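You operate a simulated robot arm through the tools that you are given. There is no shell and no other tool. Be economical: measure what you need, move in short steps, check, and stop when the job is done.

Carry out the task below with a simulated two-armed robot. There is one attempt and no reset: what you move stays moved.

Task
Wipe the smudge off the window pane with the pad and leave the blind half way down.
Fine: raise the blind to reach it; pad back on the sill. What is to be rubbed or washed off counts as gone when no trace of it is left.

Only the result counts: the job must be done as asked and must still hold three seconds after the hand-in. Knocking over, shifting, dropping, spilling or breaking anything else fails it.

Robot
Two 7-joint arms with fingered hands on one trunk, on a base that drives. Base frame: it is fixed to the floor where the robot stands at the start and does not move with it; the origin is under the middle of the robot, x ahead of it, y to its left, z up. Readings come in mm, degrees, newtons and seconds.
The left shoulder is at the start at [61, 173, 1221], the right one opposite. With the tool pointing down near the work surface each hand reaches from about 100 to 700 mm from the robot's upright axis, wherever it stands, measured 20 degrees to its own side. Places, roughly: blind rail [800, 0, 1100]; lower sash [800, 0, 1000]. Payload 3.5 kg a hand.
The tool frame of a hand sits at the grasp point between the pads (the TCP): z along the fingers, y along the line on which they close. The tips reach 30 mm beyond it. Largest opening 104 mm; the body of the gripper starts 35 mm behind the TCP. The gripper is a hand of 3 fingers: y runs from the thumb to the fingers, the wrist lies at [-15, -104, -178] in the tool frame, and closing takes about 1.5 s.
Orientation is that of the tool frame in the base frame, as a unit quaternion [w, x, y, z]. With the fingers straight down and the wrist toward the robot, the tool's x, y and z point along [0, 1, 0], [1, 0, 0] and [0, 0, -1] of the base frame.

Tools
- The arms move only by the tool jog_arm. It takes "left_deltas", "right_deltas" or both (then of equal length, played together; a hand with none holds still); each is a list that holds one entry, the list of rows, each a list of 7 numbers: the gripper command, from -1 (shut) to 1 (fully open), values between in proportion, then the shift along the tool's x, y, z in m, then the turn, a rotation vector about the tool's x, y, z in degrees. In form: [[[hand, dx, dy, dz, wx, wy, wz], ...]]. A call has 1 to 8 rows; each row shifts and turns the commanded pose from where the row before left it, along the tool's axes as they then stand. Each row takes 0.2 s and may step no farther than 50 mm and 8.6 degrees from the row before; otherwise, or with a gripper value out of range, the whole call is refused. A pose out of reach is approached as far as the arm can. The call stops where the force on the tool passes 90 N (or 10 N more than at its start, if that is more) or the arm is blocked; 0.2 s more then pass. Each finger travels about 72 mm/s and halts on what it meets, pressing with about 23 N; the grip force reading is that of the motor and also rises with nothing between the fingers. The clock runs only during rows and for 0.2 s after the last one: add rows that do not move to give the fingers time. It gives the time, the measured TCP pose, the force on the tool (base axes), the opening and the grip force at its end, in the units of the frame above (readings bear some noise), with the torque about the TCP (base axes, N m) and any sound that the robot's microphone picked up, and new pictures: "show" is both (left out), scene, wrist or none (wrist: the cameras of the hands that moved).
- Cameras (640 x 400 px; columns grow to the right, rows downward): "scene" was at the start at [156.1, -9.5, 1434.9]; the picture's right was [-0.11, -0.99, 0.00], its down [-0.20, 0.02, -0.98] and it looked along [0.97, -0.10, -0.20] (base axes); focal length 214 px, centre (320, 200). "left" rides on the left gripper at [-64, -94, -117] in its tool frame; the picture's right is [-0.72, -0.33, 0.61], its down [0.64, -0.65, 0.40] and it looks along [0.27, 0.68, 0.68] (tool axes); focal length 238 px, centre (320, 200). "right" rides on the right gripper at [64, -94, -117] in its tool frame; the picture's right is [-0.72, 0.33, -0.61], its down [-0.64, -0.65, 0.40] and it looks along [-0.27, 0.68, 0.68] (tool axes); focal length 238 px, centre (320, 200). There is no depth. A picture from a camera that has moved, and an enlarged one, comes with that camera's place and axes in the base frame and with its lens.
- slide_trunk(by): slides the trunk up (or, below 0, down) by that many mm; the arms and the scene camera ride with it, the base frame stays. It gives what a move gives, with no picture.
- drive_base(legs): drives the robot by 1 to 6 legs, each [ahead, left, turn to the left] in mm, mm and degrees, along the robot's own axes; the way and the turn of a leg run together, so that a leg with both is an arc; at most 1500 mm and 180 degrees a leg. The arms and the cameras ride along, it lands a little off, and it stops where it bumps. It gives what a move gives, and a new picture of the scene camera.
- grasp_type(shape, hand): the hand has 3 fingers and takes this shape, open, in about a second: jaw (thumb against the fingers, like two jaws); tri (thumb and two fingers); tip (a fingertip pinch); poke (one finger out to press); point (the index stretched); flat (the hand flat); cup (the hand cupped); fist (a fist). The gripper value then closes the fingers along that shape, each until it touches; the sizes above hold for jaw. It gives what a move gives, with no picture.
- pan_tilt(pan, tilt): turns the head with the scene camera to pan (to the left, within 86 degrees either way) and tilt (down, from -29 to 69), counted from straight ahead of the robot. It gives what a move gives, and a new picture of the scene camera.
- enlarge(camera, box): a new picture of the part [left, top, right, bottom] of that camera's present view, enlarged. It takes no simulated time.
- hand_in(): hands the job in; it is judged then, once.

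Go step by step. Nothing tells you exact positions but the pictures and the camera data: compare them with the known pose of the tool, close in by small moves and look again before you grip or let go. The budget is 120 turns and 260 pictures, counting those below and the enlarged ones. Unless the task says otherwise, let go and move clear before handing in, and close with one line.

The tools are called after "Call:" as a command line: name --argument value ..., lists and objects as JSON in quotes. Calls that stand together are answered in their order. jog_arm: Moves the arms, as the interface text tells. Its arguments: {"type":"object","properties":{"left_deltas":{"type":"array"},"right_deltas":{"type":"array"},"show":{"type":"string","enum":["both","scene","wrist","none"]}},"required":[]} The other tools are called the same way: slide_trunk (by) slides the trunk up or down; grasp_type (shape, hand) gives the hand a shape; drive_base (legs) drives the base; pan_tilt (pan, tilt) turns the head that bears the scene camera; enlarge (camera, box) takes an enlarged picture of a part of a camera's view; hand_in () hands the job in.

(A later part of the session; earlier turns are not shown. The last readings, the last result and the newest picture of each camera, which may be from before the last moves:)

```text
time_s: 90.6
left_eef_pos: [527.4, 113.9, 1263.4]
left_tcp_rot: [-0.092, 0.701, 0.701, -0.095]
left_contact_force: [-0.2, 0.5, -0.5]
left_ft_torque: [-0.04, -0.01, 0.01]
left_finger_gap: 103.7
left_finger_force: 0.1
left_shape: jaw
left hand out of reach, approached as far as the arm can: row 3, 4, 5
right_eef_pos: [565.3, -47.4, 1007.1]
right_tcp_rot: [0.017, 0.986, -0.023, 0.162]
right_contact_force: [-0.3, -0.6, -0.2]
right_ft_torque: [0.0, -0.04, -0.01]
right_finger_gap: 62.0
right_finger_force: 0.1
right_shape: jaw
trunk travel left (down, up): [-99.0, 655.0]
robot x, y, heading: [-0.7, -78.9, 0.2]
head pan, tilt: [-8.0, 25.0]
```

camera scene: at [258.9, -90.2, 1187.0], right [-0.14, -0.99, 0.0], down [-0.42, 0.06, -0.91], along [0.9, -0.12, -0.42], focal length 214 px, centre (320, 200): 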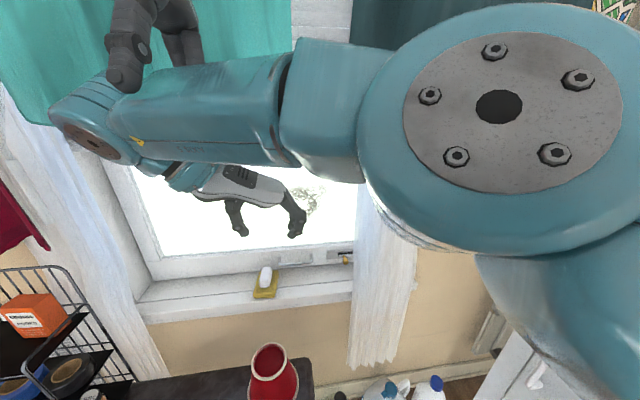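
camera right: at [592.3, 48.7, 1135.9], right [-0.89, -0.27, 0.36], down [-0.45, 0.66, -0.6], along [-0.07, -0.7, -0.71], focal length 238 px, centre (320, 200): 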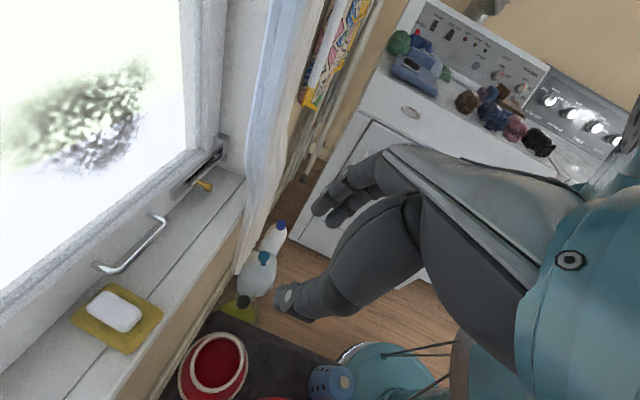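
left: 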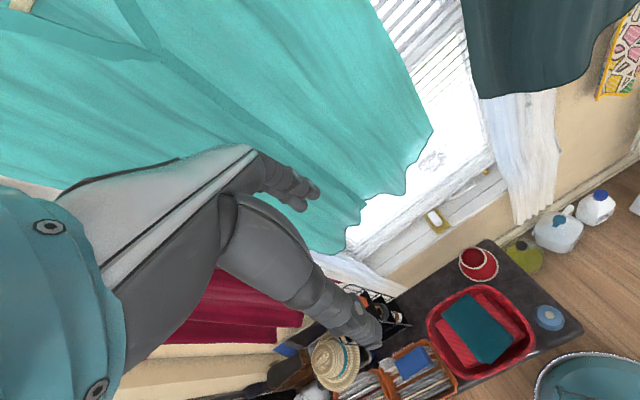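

The white block on the pad spans about x 714–771, y -16–10, top near z=735. The hand is at -71° pitch with sideways closing; I'll move to a hover above the pad.

Call:
jog_arm --right_deltas '[[[0.3, 0.0123, -0.0101, 0.0397, 0, 0, 0], [0.3, 0.0123, -0.0101, 0.0397, 0, 0, 0], [0.3, 0.0123, -0.0101, 0.0397, 0, 0, 0], [0.3, 0.0123, -0.0101, 0.0397, 0, 0, 0], [0.3, 0, 0, 0, 0, 0, 0]]]'

```text
time_s: 91.8
left_eef_pos: [526.9, 114.6, 1263.6]
left_tcp_rot: [-0.092, 0.7, 0.702, -0.095]
left_contact_force: [0.0, -0.4, -0.2]
left_ft_torque: [0.0, -0.04, -0.02]
left_finger_gap: 103.9
left_finger_force: 0.0
left_shape: jaw
right_eef_pos: [627.9, -60.2, 899.8]
right_tcp_rot: [0.018, 0.986, -0.024, 0.161]
right_contact_force: [-0.9, 0.1, 0.5]
right_ft_torque: [0.02, -0.01, -0.02]
right_finger_gap: 67.1
right_finger_force: 0.0
right_shape: jaw
right hand out of reach, approached as far as the arm can: row 1, 2, 3, 4
trunk travel left (down, up): [-99.0, 655.0]
robot x, y, heading: [-0.7, -77.6, 0.1]
head pan, tilt: [-8.0, 25.0]
camera scene: at [258.5, -90.5, 1187.1], right [-0.14, -0.99, 0.0], down [-0.42, 0.06, -0.91], along [0.9, -0.12, -0.42], focal length 214 px, centre (320, 200)
camera right: at [654.9, 34.9, 1028.5], right [-0.89, -0.27, 0.36], down [-0.44, 0.66, -0.6], along [-0.07, -0.7, -0.71], focal length 238 px, centre (320, 200)
```

scene: 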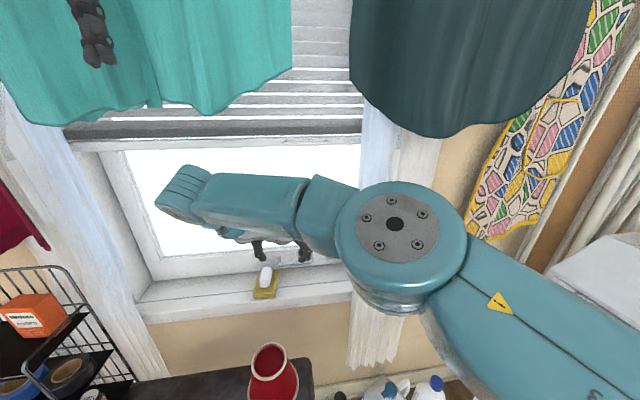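
right: 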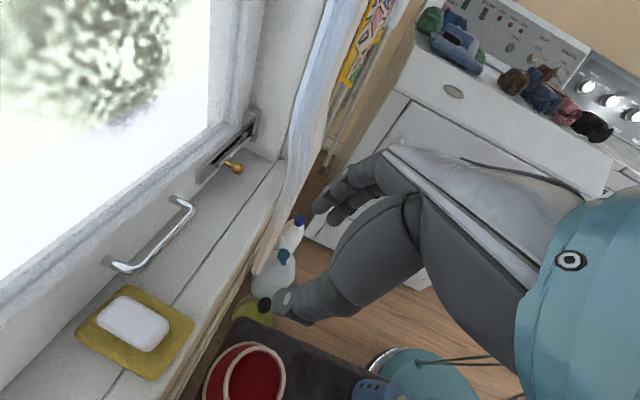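

The arm resists going further left, so I'll drive the base left instead.

Call:
drive_base --legs '[[0, 65, 0]]'

Call:
jog_arm --right_deltas '[[[0.3, 0.0, 0, 0.035, 0, 0, 0], [0.3, 0.0, 0, 0.035, 0, 0, 0], [0.3, 0, 0, 0, 0, 0, 0]]]'

```text
time_s: 92.8
left_eef_pos: [527.4, 180.6, 1263.1]
left_tcp_rot: [-0.092, 0.699, 0.702, -0.096]
left_contact_force: [0.7, 0.5, 0.4]
left_ft_torque: [-0.05, 0.03, 0.0]
left_finger_gap: 103.9
left_finger_force: 0.0
left_shape: jaw
right_eef_pos: [627.2, 3.9, 900.7]
right_tcp_rot: [0.017, 0.986, -0.022, 0.162]
right_contact_force: [0.6, 1.2, 0.0]
right_ft_torque: [0.01, -0.02, -0.01]
right_finger_gap: 67.3
right_finger_force: 0.0
right_shape: jaw
trunk travel left (down, up): [-99.0, 655.0]
robot x, y, heading: [-0.9, -14.4, 0.1]
head pan, tilt: [-8.0, 25.0]
camera scene: at [258.8, -25.4, 1187.0], right [-0.14, -0.99, 0.0], down [-0.42, 0.06, -0.91], along [0.9, -0.12, -0.42], focal length 214 px, centre (320, 200)
```

scene: 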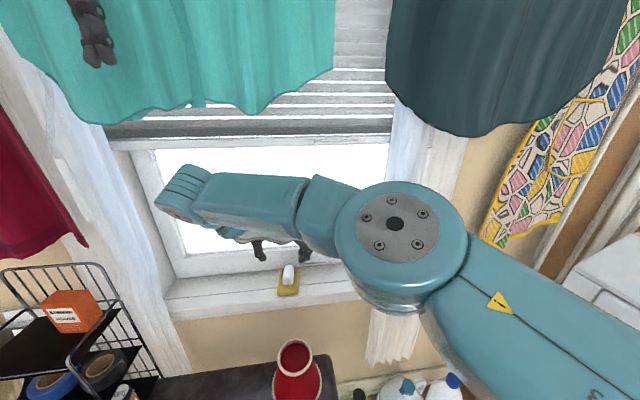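

```text
time_s: 93.5
left_eef_pos: [525.9, 179.4, 1264.5]
left_tcp_rot: [-0.092, 0.7, 0.702, -0.095]
left_contact_force: [-0.4, 0.0, -0.5]
left_ft_torque: [0.02, 0.01, 0.0]
left_finger_gap: 103.9
left_finger_force: 0.1
left_shape: jaw
right_eef_pos: [649.6, -4.5, 835.0]
right_tcp_rot: [0.018, 0.987, -0.024, 0.161]
right_contact_force: [-0.1, -0.3, -0.4]
right_ft_torque: [0.01, 0.01, 0.01]
right_finger_gap: 66.9
right_finger_force: 0.2
right_shape: jaw
right hand out of reach, approached as far as the arm can: row 2
trunk travel left (down, up): [-99.0, 655.0]
robot x, y, heading: [-5.9, -13.9, 0.2]
head pan, tilt: [-8.0, 25.0]
camera scene: at [258.7, -26.1, 1187.0], right [-0.14, -0.99, 0.0], down [-0.42, 0.06, -0.91], along [0.9, -0.12, -0.42], focal length 214 px, centre (320, 200)
camera right: at [676.7, 91.7, 964.0], right [-0.89, -0.27, 0.36], down [-0.45, 0.66, -0.6], along [-0.07, -0.7, -0.71], focal length 238 px, centre (320, 200)
```

scene: 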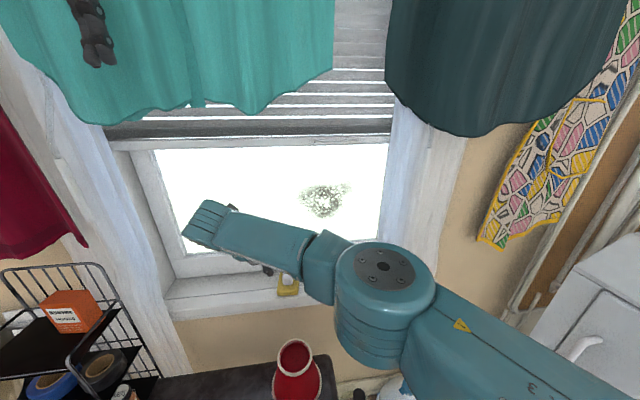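
right: 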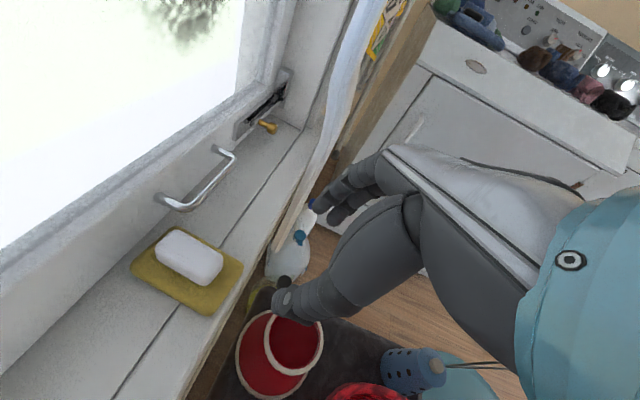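

Call:
jog_arm --right_deltas '[[[0.3, 0.026, -0.0035, 0.0245, 0, 0, 0], [0.3, 0.026, -0.0035, 0.0245, 0, 0, 0], [0.3, 0, 0, 0, 0, 0, 0]]]'

```text
time_s: 94.3
left_eef_pos: [526.6, 178.4, 1263.5]
left_tcp_rot: [-0.093, 0.7, 0.701, -0.096]
left_contact_force: [-0.4, 0.1, 0.1]
left_ft_torque: [0.0, 0.02, -0.02]
left_finger_gap: 103.8
left_finger_force: 0.1
left_shape: jaw
right_eef_pos: [684.2, -39.7, 812.7]
right_tcp_rot: [0.018, 0.987, -0.023, 0.161]
right_contact_force: [0.2, -0.7, -0.6]
right_ft_torque: [0.0, -0.02, 0.03]
right_finger_gap: 67.5
right_finger_force: 0.0
right_shape: jaw
right hand out of reach, approached as far as the arm can: row 1, 2
trunk travel left (down, up): [-99.0, 655.0]
robot x, y, heading: [-0.8, -15.0, 0.2]
head pan, tilt: [-8.0, 25.0]
camera scene: at [259.1, -26.4, 1186.9], right [-0.14, -0.99, 0.0], down [-0.42, 0.06, -0.91], along [0.9, -0.12, -0.42], focal length 214 px, centre (320, 200)
camera right: at [712.3, 56.2, 941.0], right [-0.89, -0.27, 0.36], down [-0.45, 0.66, -0.6], along [-0.07, -0.7, -0.71], focal length 238 px, centre (320, 200)
```

scene: 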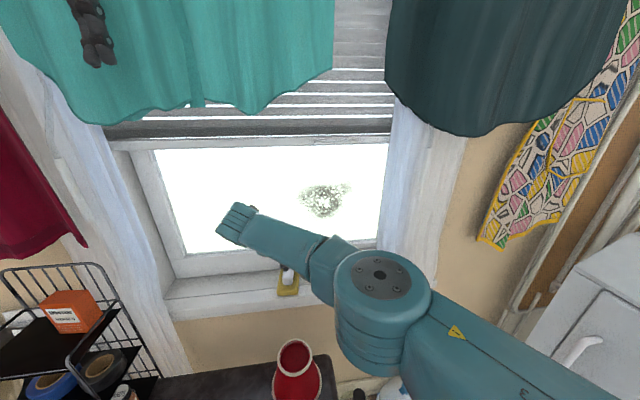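
right: 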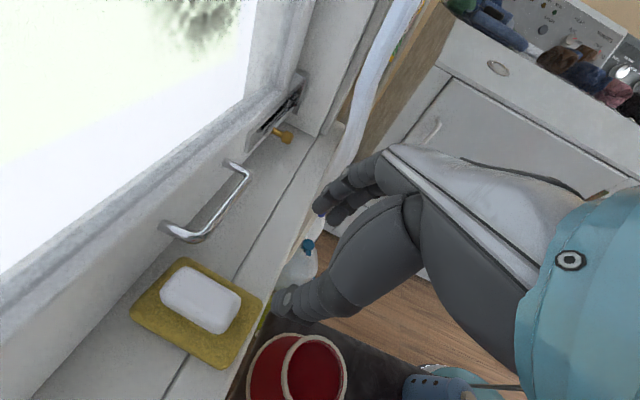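

The arm is near full stretch. Lowering the trunk leans the shoulder forward, so I'll raise the hand a bit and slide down.

Call:
jog_arm --right_deltas '[[[0.3, 0.0145, 0.001, -0.0425, 0, 0, 0], [0.3, 0.0145, 0.001, -0.0425, 0, 0, 0]]]' --show "none"

Call:
slide_trunk --by -90

Call:
enlarge --camera "right" --box '[0, 0, 640, 400]'

```text
time_s: 95.0
left_eef_pos: [525.3, 178.4, 1264.7]
left_tcp_rot: [-0.093, 0.7, 0.702, -0.095]
left_contact_force: [0.2, -0.5, -0.2]
left_ft_torque: [0.03, 0.0, -0.01]
left_finger_gap: 103.9
left_finger_force: 0.1
left_shape: jaw
right_eef_pos: [681.3, -38.1, 905.2]
right_tcp_rot: [0.017, 0.986, -0.023, 0.162]
right_contact_force: [-0.2, -0.3, -0.2]
right_ft_torque: [-0.01, 0.04, -0.02]
right_finger_gap: 67.3
right_finger_force: 0.0
right_shape: jaw
right hand out of reach, approached as far as the arm can: row 2
trunk travel left (down, up): [-99.0, 655.0]
robot x, y, heading: [-1.4, -14.8, 0.3]
head pan, tilt: [-8.0, 25.0]
```

```text
time_s: 96.2
left_eef_pos: [598.7, 179.1, 1119.6]
left_tcp_rot: [-0.137, 0.692, 0.695, -0.141]
left_contact_force: [0.4, -0.4, -0.1]
left_ft_torque: [0.02, 0.0, 0.02]
left_finger_gap: 103.8
left_finger_force: 0.0
left_shape: jaw
right_eef_pos: [679.8, -38.0, 814.9]
right_tcp_rot: [0.017, 0.986, -0.024, 0.163]
right_contact_force: [0.5, 0.2, 0.1]
right_ft_torque: [-0.02, -0.02, -0.04]
right_finger_gap: 67.5
right_finger_force: 0.1
right_shape: jaw
trunk travel left (down, up): [-9.0, 745.0]
robot x, y, heading: [0.6, -14.5, 0.4]
head pan, tilt: [-8.0, 25.0]
```

```text
1.00 times, centred on (320, 200) of right (not enlarged: the box is as wide or as high as the picture)
camera zoom: at [707.5, 57.3, 943.4], right [-0.89, -0.27, 0.36], down [-0.44, 0.66, -0.61], along [-0.07, -0.7, -0.71], focal length 238 px, centre (320, 200)
```

zoom: 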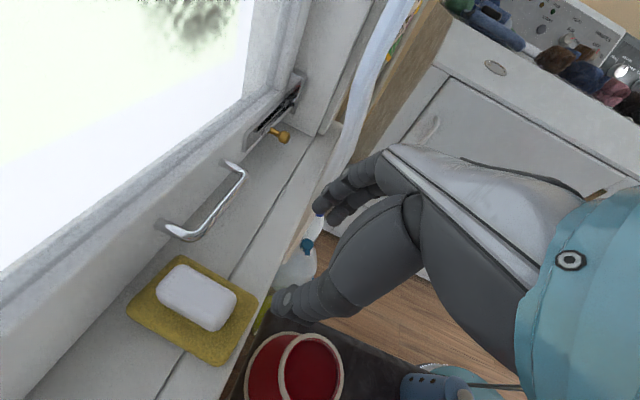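

Call:
jog_arm --right_deltas '[[[0.3, 0.0133, -0.0205, 0.01, 0, 0, 0], [0.3, 0.0133, -0.0205, 0.01, 0, 0, 0], [0.3, 0, 0, 0, 0, 0, 0]]]' --left_deltas '[[[1, 0, -0.04, 0, 0, 0, 0], [1, 0, -0.04, 0, 0, 0, 0], [1, 0, 0, 0, 0, 0, 0]]]'

```text
time_s: 97.0
left_eef_pos: [545.3, 167.2, 1100.2]
left_tcp_rot: [-0.136, 0.692, 0.694, -0.141]
left_contact_force: [0.0, 0.9, -0.2]
left_ft_torque: [0.03, 0.01, 0.0]
left_finger_gap: 103.8
left_finger_force: 0.0
left_shape: jaw
left hand out of reach, approached as far as the arm can: row 1, 2
right_eef_pos: [702.2, -15.1, 806.2]
right_tcp_rot: [0.017, 0.986, -0.023, 0.162]
right_contact_force: [-0.2, 0.4, 0.0]
right_ft_torque: [-0.04, -0.03, 0.03]
right_finger_gap: 67.3
right_finger_force: 0.1
right_shape: jaw
right hand out of reach, approached as far as the arm can: row 2
trunk travel left (down, up): [-9.0, 745.0]
robot x, y, heading: [1.3, -12.9, 0.3]
head pan, tilt: [-8.0, 25.0]
camera scene: at [314.1, -26.1, 1090.4], right [-0.14, -0.99, 0.0], down [-0.42, 0.06, -0.91], along [0.9, -0.12, -0.42], focal length 214 px, centre (320, 200)
camera right: at [728.7, 79.7, 934.2], right [-0.89, -0.27, 0.36], down [-0.45, 0.66, -0.6], along [-0.07, -0.7, -0.71], focal length 238 px, centre (320, 200)
camera left: at [501.8, 103.6, 1244.8], right [-0.53, -0.72, -0.44], down [-0.76, 0.64, -0.13], along [0.37, 0.26, -0.89], focal length 238 px, centre (320, 200)
```

scene: 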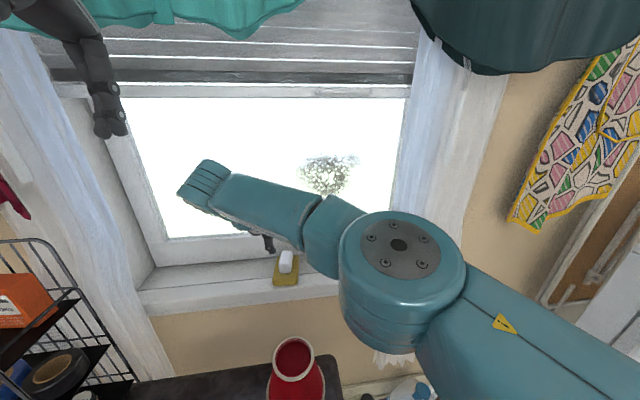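
right: 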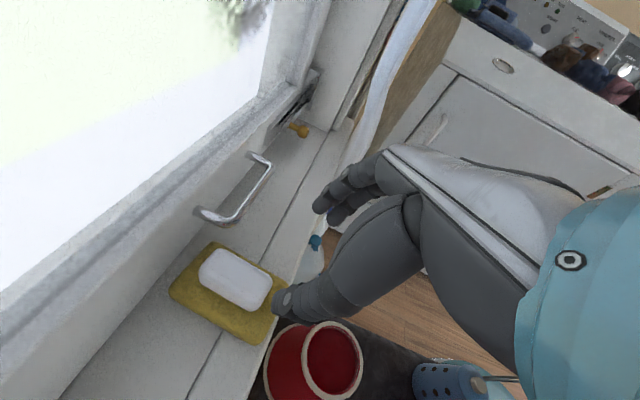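
left: 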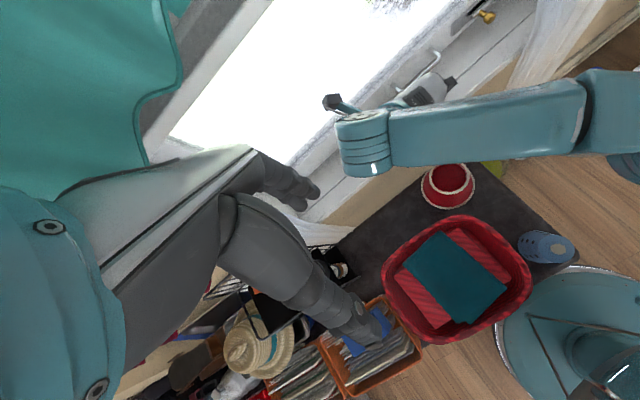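

The gap from base to table looks like 60+ mm; I'll nudge the base forward 35 and left 20 for slack, then correct with the arm.

Call:
drive_base --legs '[[35, 20, 0]]'

Call:
enlarge --camera "right" --box '[120, 120, 440, 320]'

```text
time_s: 97.9
left_eef_pos: [579.5, 188.7, 1099.8]
left_tcp_rot: [-0.136, 0.693, 0.694, -0.141]
left_contact_force: [0.8, 0.4, 0.2]
left_ft_torque: [-0.01, 0.04, 0.0]
left_finger_gap: 103.8
left_finger_force: 0.0
left_shape: jaw
right_eef_pos: [735.4, 4.8, 804.8]
right_tcp_rot: [0.017, 0.986, -0.023, 0.161]
right_contact_force: [-0.7, -0.9, 0.2]
right_ft_torque: [0.0, 0.0, 0.02]
right_finger_gap: 67.6
right_finger_force: 0.1
right_shape: jaw
trunk travel left (down, up): [-9.0, 745.0]
robot x, y, heading: [36.7, 6.8, 0.4]
head pan, tilt: [-8.0, 25.0]
camera scene: at [348.3, -5.7, 1090.2], right [-0.14, -0.99, 0.0], down [-0.42, 0.06, -0.91], along [0.9, -0.12, -0.42], focal length 214 px, centre (320, 200)
```

scene: 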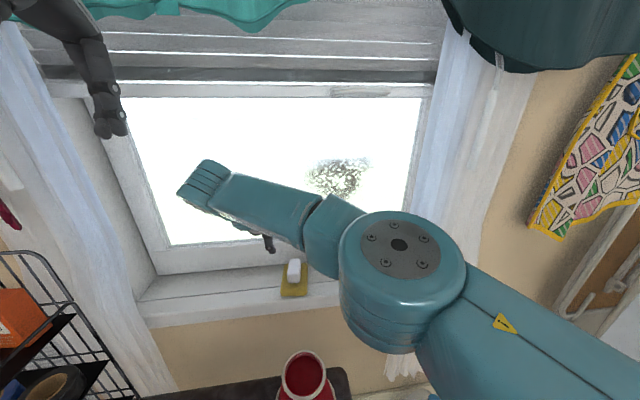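

```text
2.00 times, centred on (280, 220) of right
camera zoom: at [762.9, 100.0, 933.9], right [-0.89, -0.27, 0.36], down [-0.45, 0.66, -0.6], along [-0.07, -0.7, -0.71], focal length 477 px, centre (400, 160)
```

zoom: 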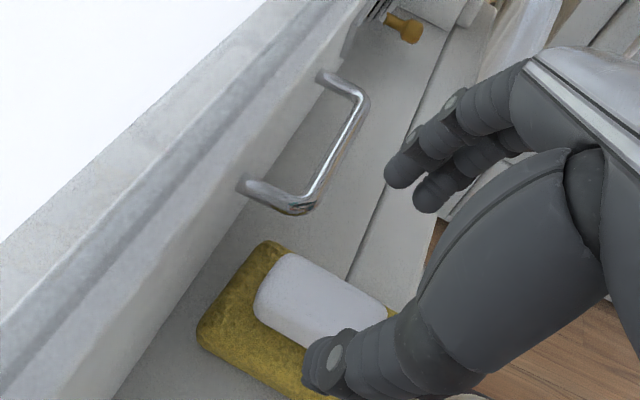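

Block centre reads about [748, -2, 725]. I'll descend with the fingers straddling it.

Call:
jog_arm --right_deltas '[[[0.3, -0.0062, 0.0015, 0.0183, 0, 0, 0], [0.3, -0.0062, 0.0015, 0.0183, 0, 0, 0], [0.3, 0, 0, 0, 0, 0, 0]]]' --show "none"

Call:
enlarge --camera "right" --box '[120, 120, 440, 320]'

Call:
enlarge --camera "scene" --box '[220, 210, 380, 310]'

```text
time_s: 98.7
left_eef_pos: [578.8, 187.5, 1099.6]
left_tcp_rot: [-0.136, 0.693, 0.694, -0.141]
left_contact_force: [0.9, -0.3, 0.2]
left_ft_torque: [0.0, 0.01, 0.0]
left_finger_gap: 103.9
left_finger_force: 0.1
left_shape: jaw
right_eef_pos: [733.8, 0.4, 769.5]
right_tcp_rot: [0.017, 0.987, -0.023, 0.161]
right_contact_force: [0.8, -0.8, 0.5]
right_ft_torque: [0.01, -0.02, -0.01]
right_finger_gap: 67.6
right_finger_force: 0.2
right_shape: jaw
trunk travel left (down, up): [-9.0, 745.0]
robot x, y, heading: [31.3, 7.3, 0.1]
head pan, tilt: [-8.0, 25.0]
```

```text
2.00 times, centred on (280, 220) of right
camera zoom: at [762.0, 96.0, 897.1], right [-0.89, -0.27, 0.36], down [-0.44, 0.66, -0.6], along [-0.07, -0.7, -0.71], focal length 477 px, centre (400, 160)
```

zoom: 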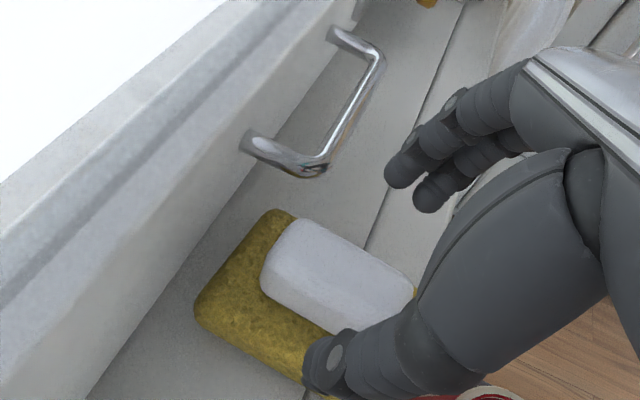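

```text
4.00 times, centred on (300, 260) of scene
camera zoom: at [347.8, -5.9, 1090.4], right [-0.14, -0.99, 0.0], down [-0.42, 0.06, -0.91], along [0.9, -0.12, -0.42], focal length 858 px, centre (400, -40)
```

zoom: 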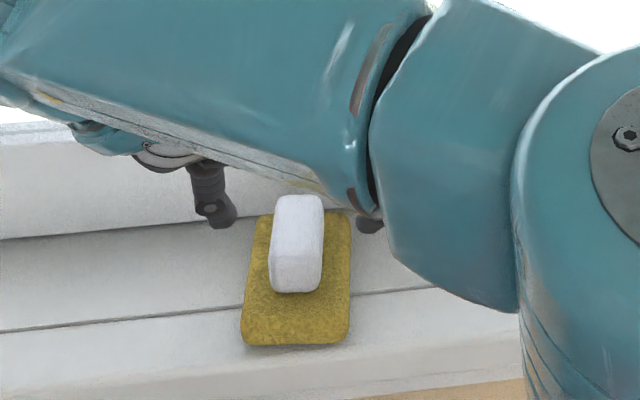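

Fingers are aligned on both sides of the block. I'll go down the last 24 mm and close.

Call:
jog_arm --right_deltas '[[[0.3, -0.0038, 0, 0.0113, 0, 0, 0], [0.3, -0.0038, 0, 0.0113, 0, 0, 0], [0, 0, 0, 0, 0, 0, 0], [-0.4, 0, 0, 0, 0, 0, 0], [-1, 0, 0, 0, 0, 0, 0], [-1, 0, 0, 0, 0, 0, 0], [-1, 0, 0, 0, 0, 0, 0], [-1, 0, 0, 0, 0, 0, 0]]]' --show "wrist"

Call:
enlarge --camera "scene" --box '[220, 210, 380, 310]'

```text
time_s: 100.5
left_eef_pos: [578.6, 187.8, 1100.0]
left_tcp_rot: [-0.135, 0.692, 0.695, -0.141]
left_contact_force: [1.2, -0.2, 1.0]
left_ft_torque: [-0.01, 0.02, 0.02]
left_finger_gap: 103.7
left_finger_force: 0.1
left_shape: jaw
right_eef_pos: [735.5, 2.5, 744.1]
right_tcp_rot: [0.017, 0.986, -0.024, 0.161]
right_contact_force: [-0.4, 0.5, 0.2]
right_ft_torque: [0.0, 0.01, -0.04]
right_finger_gap: 24.8
right_finger_force: 22.5
right_shape: jaw
trunk travel left (down, up): [-9.0, 745.0]
robot x, y, heading: [30.7, 2.7, 0.2]
head pan, tilt: [-8.0, 25.0]
camera right: at [762.8, 96.4, 873.2], right [-0.89, -0.27, 0.36], down [-0.44, 0.66, -0.6], along [-0.07, -0.7, -0.71], focal length 238 px, centre (320, 200)
```

right: 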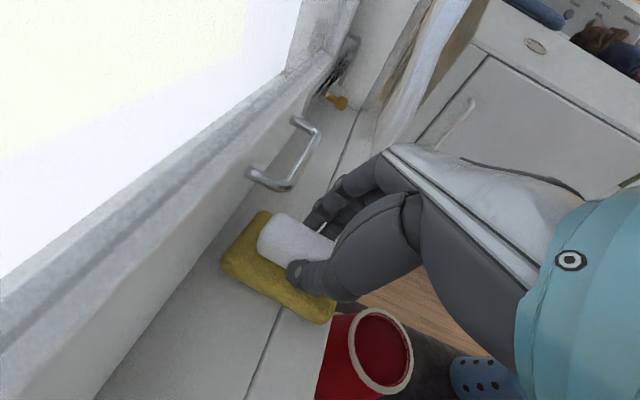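

```text
4.00 times, centred on (300, 260) of scene
camera zoom: at [347.9, -5.9, 1090.4], right [-0.14, -0.99, 0.0], down [-0.42, 0.06, -0.91], along [0.9, -0.12, -0.42], focal length 858 px, centre (400, -40)
```

zoom: 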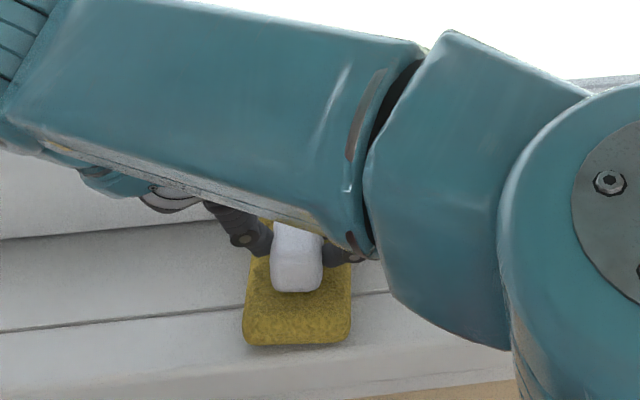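

The block is gripped (25 mm). I'll lift, retreat and move towards the smudge, then pitch the pad up to face the pane.

Call:
jog_arm --right_deltas '[[[-1, 0.003, 0, -0.02, 0, 0, 0], [-1, 0.004, 0, -0.04, 0, 0, 0], [-1, 0, 0, -0.045, 0, 0, 0], [-1, 0, 0.02, -0.04, 0, 0, 0], [-1, -0.02, 0.03, -0.02, 0, 0, 0], [-1, -0.02, 0.03, -0.02, 0, 0, 0], [-1, 0, 0, 0, 0, 0, 0]]]'

```text
time_s: 102.1
left_eef_pos: [578.8, 187.6, 1099.7]
left_tcp_rot: [-0.137, 0.692, 0.694, -0.141]
left_contact_force: [-0.5, -0.7, 0.3]
left_ft_torque: [0.02, 0.0, 0.03]
left_finger_gap: 103.9
left_finger_force: 0.1
left_shape: jaw
right_eef_pos: [640.5, -68.2, 909.2]
right_tcp_rot: [0.017, 0.986, -0.023, 0.162]
right_contact_force: [-0.6, -0.3, -1.5]
right_ft_torque: [0.0, 0.01, -0.05]
right_finger_gap: 24.8
right_finger_force: 22.4
right_shape: jaw
trunk travel left (down, up): [-9.0, 745.0]
robot x, y, heading: [30.1, 7.3, -0.1]
head pan, tilt: [-8.0, 25.0]
camera scene: at [348.0, -5.8, 1090.3], right [-0.14, -0.99, 0.0], down [-0.42, 0.06, -0.91], along [0.9, -0.12, -0.42], focal length 214 px, centre (320, 200)
camera right: at [667.8, 26.8, 1038.6], right [-0.89, -0.27, 0.36], down [-0.44, 0.66, -0.6], along [-0.07, -0.7, -0.71], focal length 238 px, centre (320, 200)
```

scene: 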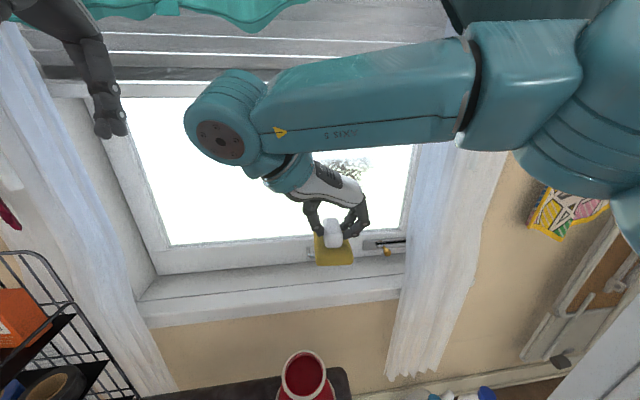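
right: 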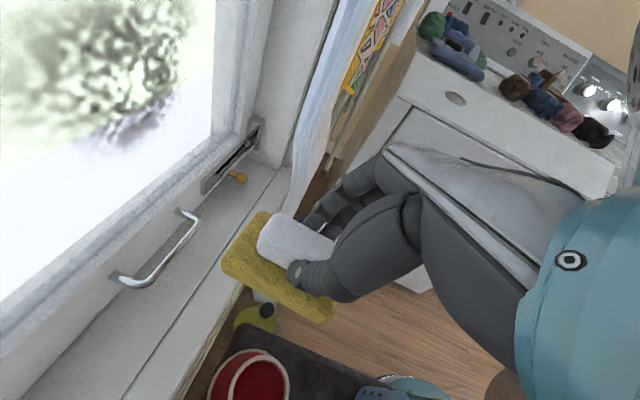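

Call:
jog_arm --right_deltas '[[[-1, 0, 0, 0, 0, 8.6, 0], [-1, 0, 0, 0, 0, 8.6, 0], [-1, 0, 0, 0, 0, 8.6, 0], [-1, 0, 0, 0, 0, 8.6, 0], [-1, 0, 0, 0, 0, 8.6, 0], [-1, 0, 0, 0, 0, 8.6, 0], [-1, 0, 0, 0, 0, 8.6, 0], [-1, 0, 0, 0, 0, 0, 0]]]'

```text
time_s: 103.9
left_eef_pos: [578.5, 185.8, 1099.9]
left_tcp_rot: [-0.136, 0.693, 0.694, -0.141]
left_contact_force: [0.3, 0.2, -0.7]
left_ft_torque: [0.0, -0.02, 0.04]
left_finger_gap: 103.6
left_finger_force: 0.1
left_shape: jaw
right_eef_pos: [639.3, -72.0, 910.3]
right_tcp_rot: [0.026, 0.772, -0.011, 0.635]
right_contact_force: [0.3, 1.2, -0.8]
right_ft_torque: [0.02, 0.02, 0.01]
right_finger_gap: 24.7
right_finger_force: 23.2
right_shape: jaw
trunk travel left (down, up): [-9.0, 745.0]
robot x, y, heading: [34.4, 6.1, 0.1]
head pan, tilt: [-8.0, 25.0]
camera scene: at [347.9, -5.9, 1090.4], right [-0.14, -0.99, 0.0], down [-0.42, 0.06, -0.91], along [0.9, -0.12, -0.42], focal length 214 px, centre (320, 200)
camera right: at [542.6, 29.3, 992.7], right [-0.76, -0.3, -0.58], down [0.31, 0.62, -0.72], along [0.58, -0.72, -0.38], focal length 238 px, centre (320, 200)
```

scene: 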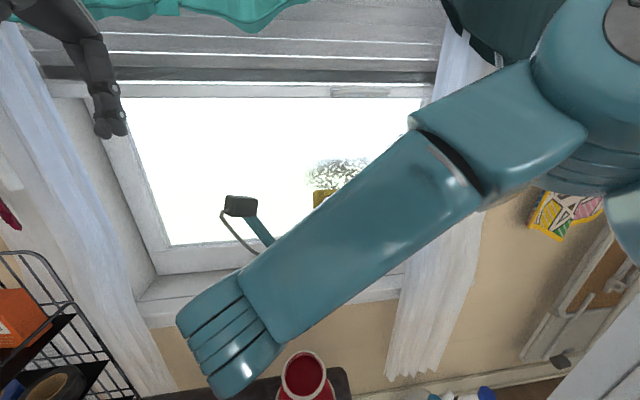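
right: 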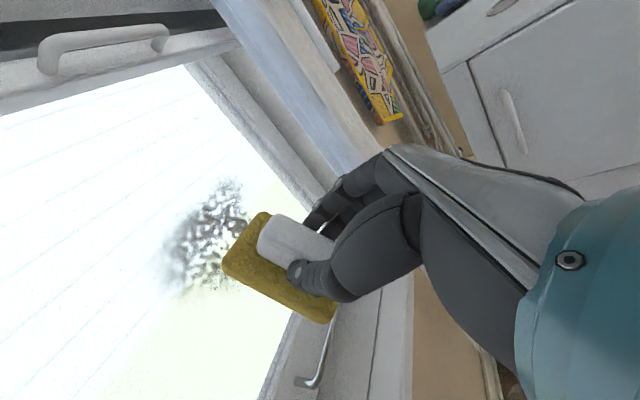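

Call:
jog_arm --right_deltas '[[[-1, 0, 0, 0, 0, 7.5, 0], [-1, 0, 0, 0, 0, 7.5, 0], [-1, 0, 0, 0, 0, 7.5, 0], [-1, 0, 0, 0, 0, 7.5, 0], [-1, 0, 0, 0, 0, 0, 0]]]'

```text
time_s: 105.1
left_eef_pos: [578.7, 186.2, 1100.1]
left_tcp_rot: [-0.136, 0.693, 0.694, -0.141]
left_contact_force: [-0.3, 0.1, -0.8]
left_ft_torque: [-0.02, 0.04, -0.03]
left_finger_gap: 103.5
left_finger_force: 0.1
left_shape: jaw
right_eef_pos: [640.7, -71.8, 911.3]
right_tcp_rot: [0.027, 0.582, -0.005, 0.813]
right_contact_force: [0.4, -0.2, -0.4]
right_ft_torque: [-0.01, 0.04, -0.03]
right_finger_gap: 25.0
right_finger_force: 22.9
right_shape: jaw
trunk travel left (down, up): [-9.0, 745.0]
robot x, y, heading: [30.8, 6.9, -0.1]
head pan, tilt: [-8.0, 25.0]
camera scene: at [347.9, -5.9, 1090.4], right [-0.14, -0.99, 0.0], down [-0.42, 0.06, -0.91], along [0.9, -0.12, -0.42], focal length 214 px, centre (320, 200)
camera right: at [513.8, 28.3, 931.9], right [-0.37, -0.33, -0.87], down [0.62, 0.61, -0.49], along [0.69, -0.72, -0.02], focal length 238 px, centre (320, 200)
```

scene: 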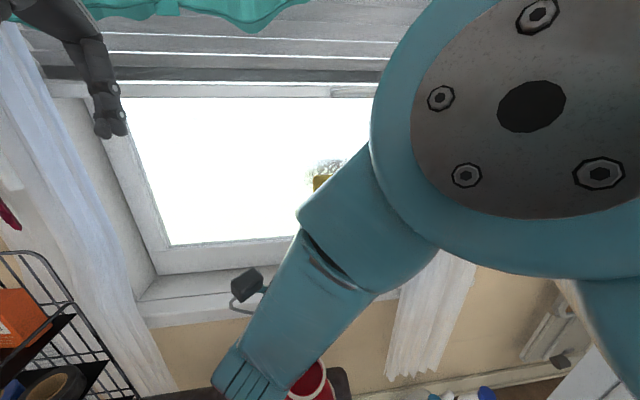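
right: 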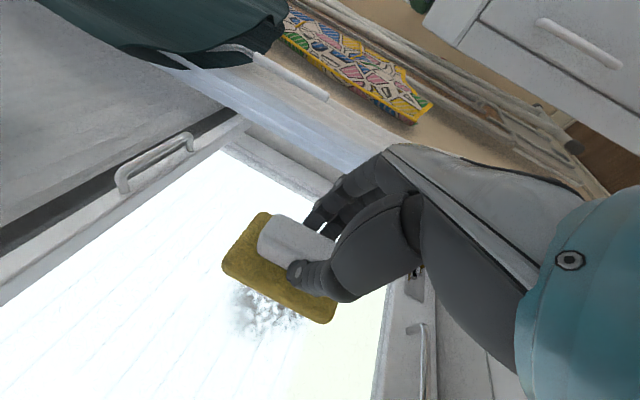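

The pad now faces the pane squarely. The smudge spans about y -38…-175, z 880…985. I'll move up close to the pane.

Call:
jog_arm --right_deltas '[[[-1, -0.0075, 0.0097, 0.033, 0, 0, 0], [-1, -0.0075, 0.0097, 0.033, 0, 0, 0], [-1, -0.0075, 0.0097, 0.033, 0, 0, 0], [-1, 0, 0, 0, 0, 0, 0]]]'

```text
time_s: 106.1
left_eef_pos: [578.6, 186.5, 1099.9]
left_tcp_rot: [-0.137, 0.693, 0.694, -0.14]
left_contact_force: [-0.1, 0.1, 0.7]
left_ft_torque: [0.02, 0.02, 0.0]
left_finger_gap: 103.6
left_finger_force: 0.0
left_shape: jaw
right_eef_pos: [740.1, -103.4, 920.5]
right_tcp_rot: [0.029, 0.581, -0.005, 0.813]
right_contact_force: [-0.3, 0.3, -0.4]
right_ft_torque: [-0.01, 0.02, -0.02]
right_finger_gap: 24.9
right_finger_force: 22.8
right_shape: jaw
trunk travel left (down, up): [-9.0, 745.0]
robot x, y, heading: [38.5, 6.4, 0.3]
head pan, tilt: [-8.0, 25.0]
camera scene: at [347.8, -5.9, 1090.4], right [-0.14, -0.99, 0.0], down [-0.42, 0.06, -0.91], along [0.9, -0.12, -0.42], focal length 214 px, centre (320, 200)
camera right: at [615.1, -3.1, 940.3], right [-0.37, -0.33, -0.87], down [0.62, 0.61, -0.49], along [0.69, -0.72, -0.02], focal length 238 px, centre (320, 200)
```

scene: 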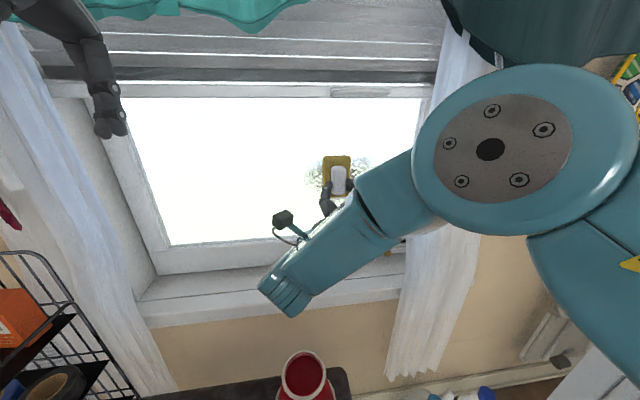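
right: 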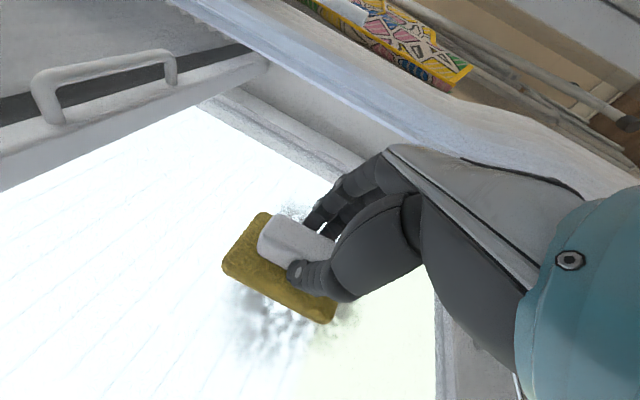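

In place in front of the smudge. I'll advance gently until contact.

Call:
jog_arm --right_deltas '[[[-1, -0.0032, -0.0005, 0.0095, 0, 0, 0], [-1, -0.0032, -0.0005, 0.0095, 0, 0, 0], [-1, 0, 0, 0, 0, 0, 0]]]' --show "wrist"

```text
time_s: 106.9
left_eef_pos: [578.2, 186.9, 1101.3]
left_tcp_rot: [-0.137, 0.693, 0.693, -0.14]
left_contact_force: [-0.5, -0.1, 0.2]
left_ft_torque: [0.02, -0.03, 0.0]
left_finger_gap: 103.5
left_finger_force: 0.1
left_shape: jaw
right_eef_pos: [760.5, -103.3, 921.2]
right_tcp_rot: [0.029, 0.582, -0.005, 0.812]
right_contact_force: [-8.2, -2.7, -1.3]
right_ft_torque: [-0.02, -0.02, 0.03]
right_finger_gap: 25.4
right_finger_force: 22.5
right_shape: jaw
trunk travel left (down, up): [-9.0, 745.0]
robot x, y, heading: [32.9, 6.4, 0.2]
head pan, tilt: [-8.0, 25.0]
camera right: at [634.1, -3.8, 941.4], right [-0.37, -0.33, -0.87], down [0.62, 0.61, -0.49], along [0.69, -0.72, -0.02], focal length 238 px, centre (320, 200)
```

right: 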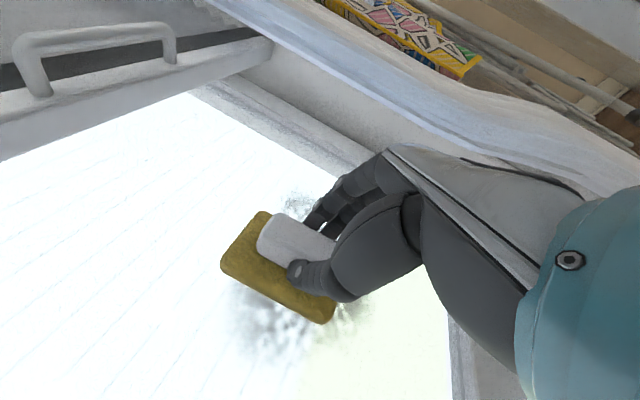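

Light contact (8 N) at TCP x≈760. I'll rub to the right with slight pressure.

Call:
jog_arm --right_deltas '[[[-1, -0.0008, 0.0, 0.002, 0, 0, 0], [-1, -0.0009, 0.022, 0.001, 0, 0, 0], [-1, -0.0009, 0.022, 0.001, 0, 0, 0], [-1, -0.0009, 0.022, 0.001, 0, 0, 0], [-1, 0.0009, -0.022, -0.001, 0, 0, 0], [-1, 0.0009, -0.022, -0.001, 0, 0, 0], [-1, 0.0009, -0.022, -0.001, 0, 0, 0], [-1, 0.0009, -0.022, -0.001, 0, 0, 0]]]'

```text
time_s: 108.7
left_eef_pos: [579.2, 187.6, 1100.6]
left_tcp_rot: [-0.137, 0.692, 0.694, -0.141]
left_contact_force: [0.6, 0.2, 0.2]
left_ft_torque: [0.02, 0.0, -0.01]
left_finger_gap: 103.8
left_finger_force: 0.1
left_shape: jaw
right_eef_pos: [761.0, -81.0, 918.8]
right_tcp_rot: [0.028, 0.582, -0.004, 0.812]
right_contact_force: [-5.8, -1.7, -0.3]
right_ft_torque: [0.01, -0.05, -0.11]
right_finger_gap: 26.2
right_finger_force: 23.4
right_shape: jaw
trunk travel left (down, up): [-9.0, 745.0]
robot x, y, heading: [29.0, 7.3, 0.3]
head pan, tilt: [-8.0, 25.0]
camera scene: at [347.5, -5.7, 1090.5], right [-0.14, -0.99, 0.0], down [-0.42, 0.06, -0.91], along [0.9, -0.12, -0.42], focal length 214 px, centre (320, 200)
camera right: at [634.5, 18.7, 939.5], right [-0.37, -0.33, -0.87], down [0.62, 0.61, -0.49], along [0.69, -0.72, -0.02], focal length 238 px, centre (320, 200)
```

scene: 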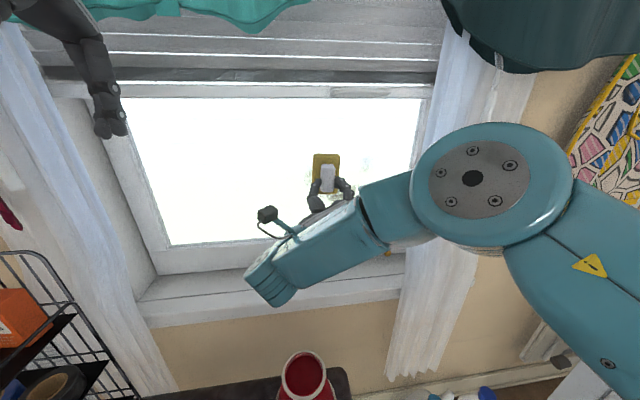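
right: 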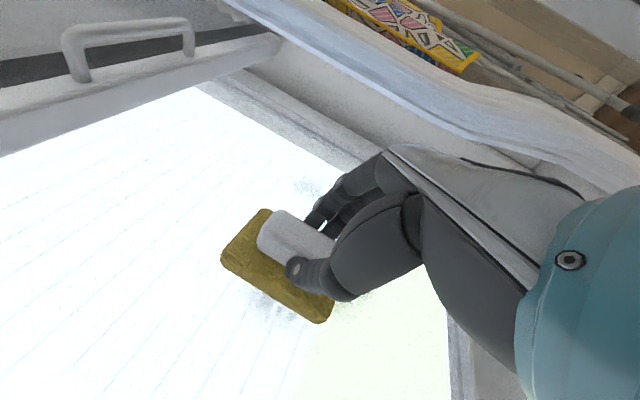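

The rubbing works. I'll do a serpentine over the whole area: left, up, then right.

Call:
jog_arm --right_deltas '[[[-1, 0.0009, -0.024, -0.001, 0, 0, 0], [-1, 0.0009, -0.024, -0.001, 0, 0, 0], [-1, 0.0265, 0.0007, 0.009, 0, 0, 0], [-1, -0.0011, 0.03, 0.0013, 0, 0, 0], [-1, -0.0011, 0.03, 0.0013, 0, 0, 0], [-1, -0.0011, 0.03, 0.0013, 0, 0, 0], [-1, -0.0011, 0.03, 0.0013, 0, 0, 0], [-1, -0.0011, 0.03, 0.0013, 0, 0, 0]]]'

```text
time_s: 110.5
left_eef_pos: [577.9, 187.1, 1100.7]
left_tcp_rot: [-0.135, 0.693, 0.694, -0.14]
left_contact_force: [-0.1, 0.6, 0.4]
left_ft_torque: [0.01, -0.03, 0.01]
left_finger_gap: 103.7
left_finger_force: 0.1
left_shape: jaw
right_eef_pos: [760.8, -186.8, 949.7]
right_tcp_rot: [0.028, 0.582, -0.004, 0.813]
right_contact_force: [-11.7, 3.3, -0.6]
right_ft_torque: [-0.03, -0.08, 0.06]
right_finger_gap: 25.9
right_finger_force: 23.2
right_shape: jaw
trunk travel left (down, up): [-9.0, 745.0]
robot x, y, heading: [29.3, 6.5, 0.2]
head pan, tilt: [-8.0, 25.0]
camera scene: at [346.7, -5.6, 1090.8], right [-0.14, -0.99, 0.0], down [-0.42, 0.06, -0.91], along [0.9, -0.12, -0.42], focal length 214 px, centre (320, 200)
camera right: at [635.0, -85.4, 970.0], right [-0.36, -0.33, -0.87], down [0.62, 0.61, -0.49], along [0.69, -0.72, -0.02], focal length 238 px, centre (320, 200)
```

scene: 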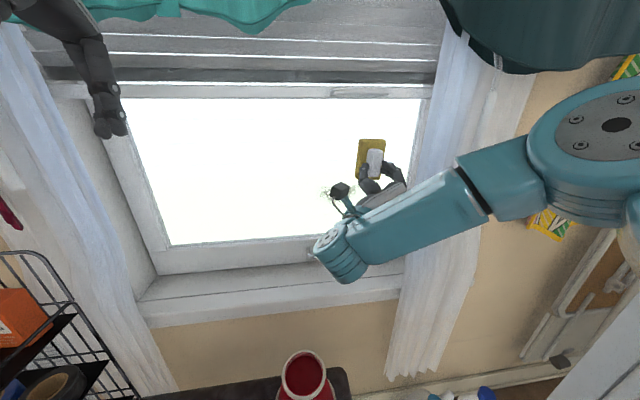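
right: 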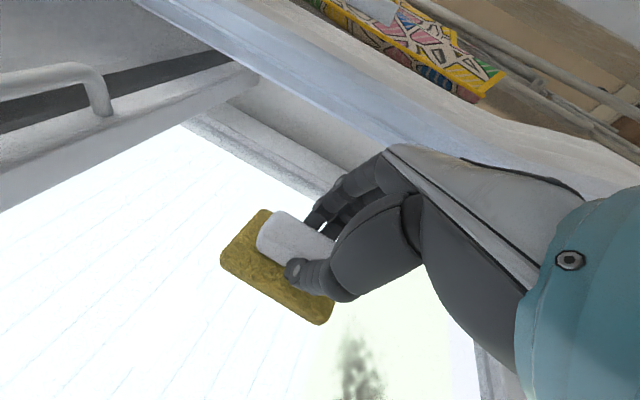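

Mostly clean; what remains is lower down. Next: down 60 mm and back to the left.

Call:
jog_arm --right_deltas '[[[-1, -0.0284, -0.0007, -0.0097, 0, 0, 0], [-1, -0.0284, -0.0007, -0.0097, 0, 0, 0], [-1, 0.0011, -0.03, -0.0013, 0, 0, 0], [-1, 0.0011, -0.03, -0.0013, 0, 0, 0], [-1, 0.0011, -0.03, -0.0013, 0, 0, 0], [-1, 0.0011, -0.03, -0.0013, 0, 0, 0], [-1, 0.0011, -0.03, -0.0013, 0, 0, 0], [-1, 0, 0, 0, 0, 0, 0]]]'

Call:
enlarge --camera "scene" --box '[260, 100, 420, 200]'

```text
time_s: 112.3
left_eef_pos: [576.4, 186.4, 1101.7]
left_tcp_rot: [-0.136, 0.693, 0.694, -0.14]
left_contact_force: [-0.6, 0.1, -0.3]
left_ft_torque: [-0.02, 0.01, 0.0]
left_finger_gap: 103.6
left_finger_force: 0.0
left_shape: jaw
right_eef_pos: [762.7, -34.6, 887.7]
right_tcp_rot: [0.028, 0.581, -0.005, 0.814]
right_contact_force: [-19.1, -6.9, -1.6]
right_ft_torque: [0.07, -0.13, -0.25]
right_finger_gap: 26.6
right_finger_force: 22.9
right_shape: jaw
trunk travel left (down, up): [-9.0, 745.0]
robot x, y, heading: [35.1, 7.7, 0.2]
head pan, tilt: [-8.0, 25.0]
camera scene: at [346.1, -6.3, 1090.9], right [-0.14, -0.99, 0.0], down [-0.42, 0.06, -0.91], along [0.9, -0.12, -0.42], focal length 214 px, centre (320, 200)
camera right: at [636.0, 65.3, 908.5], right [-0.36, -0.33, -0.87], down [0.62, 0.61, -0.49], along [0.69, -0.72, -0.02], focal length 238 px, centre (320, 200)
```

scene: 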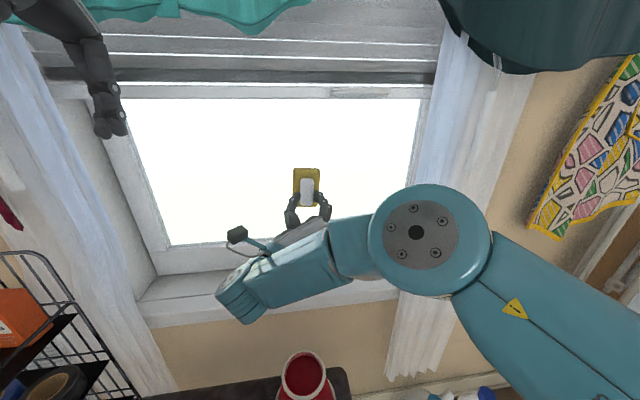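
right: 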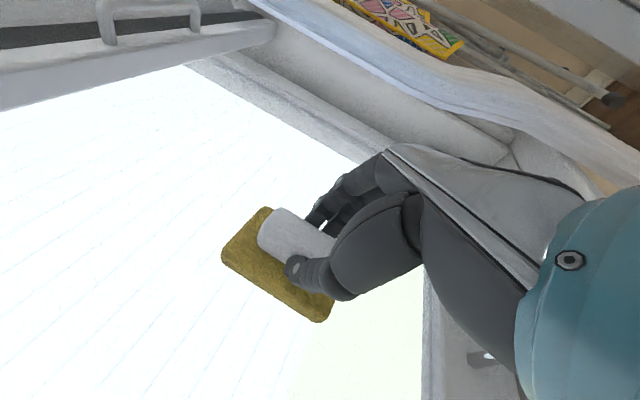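

```text
4.00 times, centred on (340, 150) of scene
camera zoom: at [346.1, -6.3, 1090.9], right [-0.14, -0.99, 0.0], down [-0.42, 0.06, -0.91], along [0.9, -0.12, -0.42], focal length 858 px, centre (240, 400)
```

zoom: 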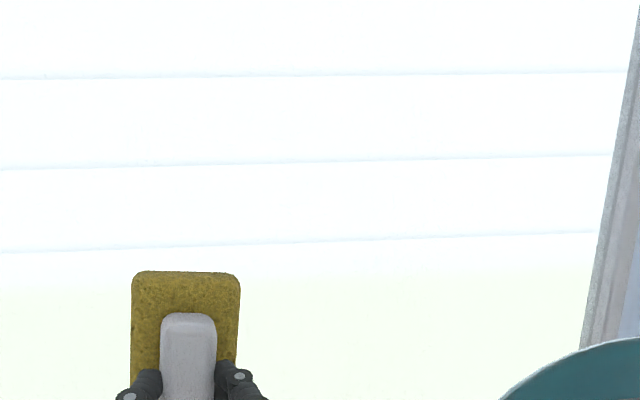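

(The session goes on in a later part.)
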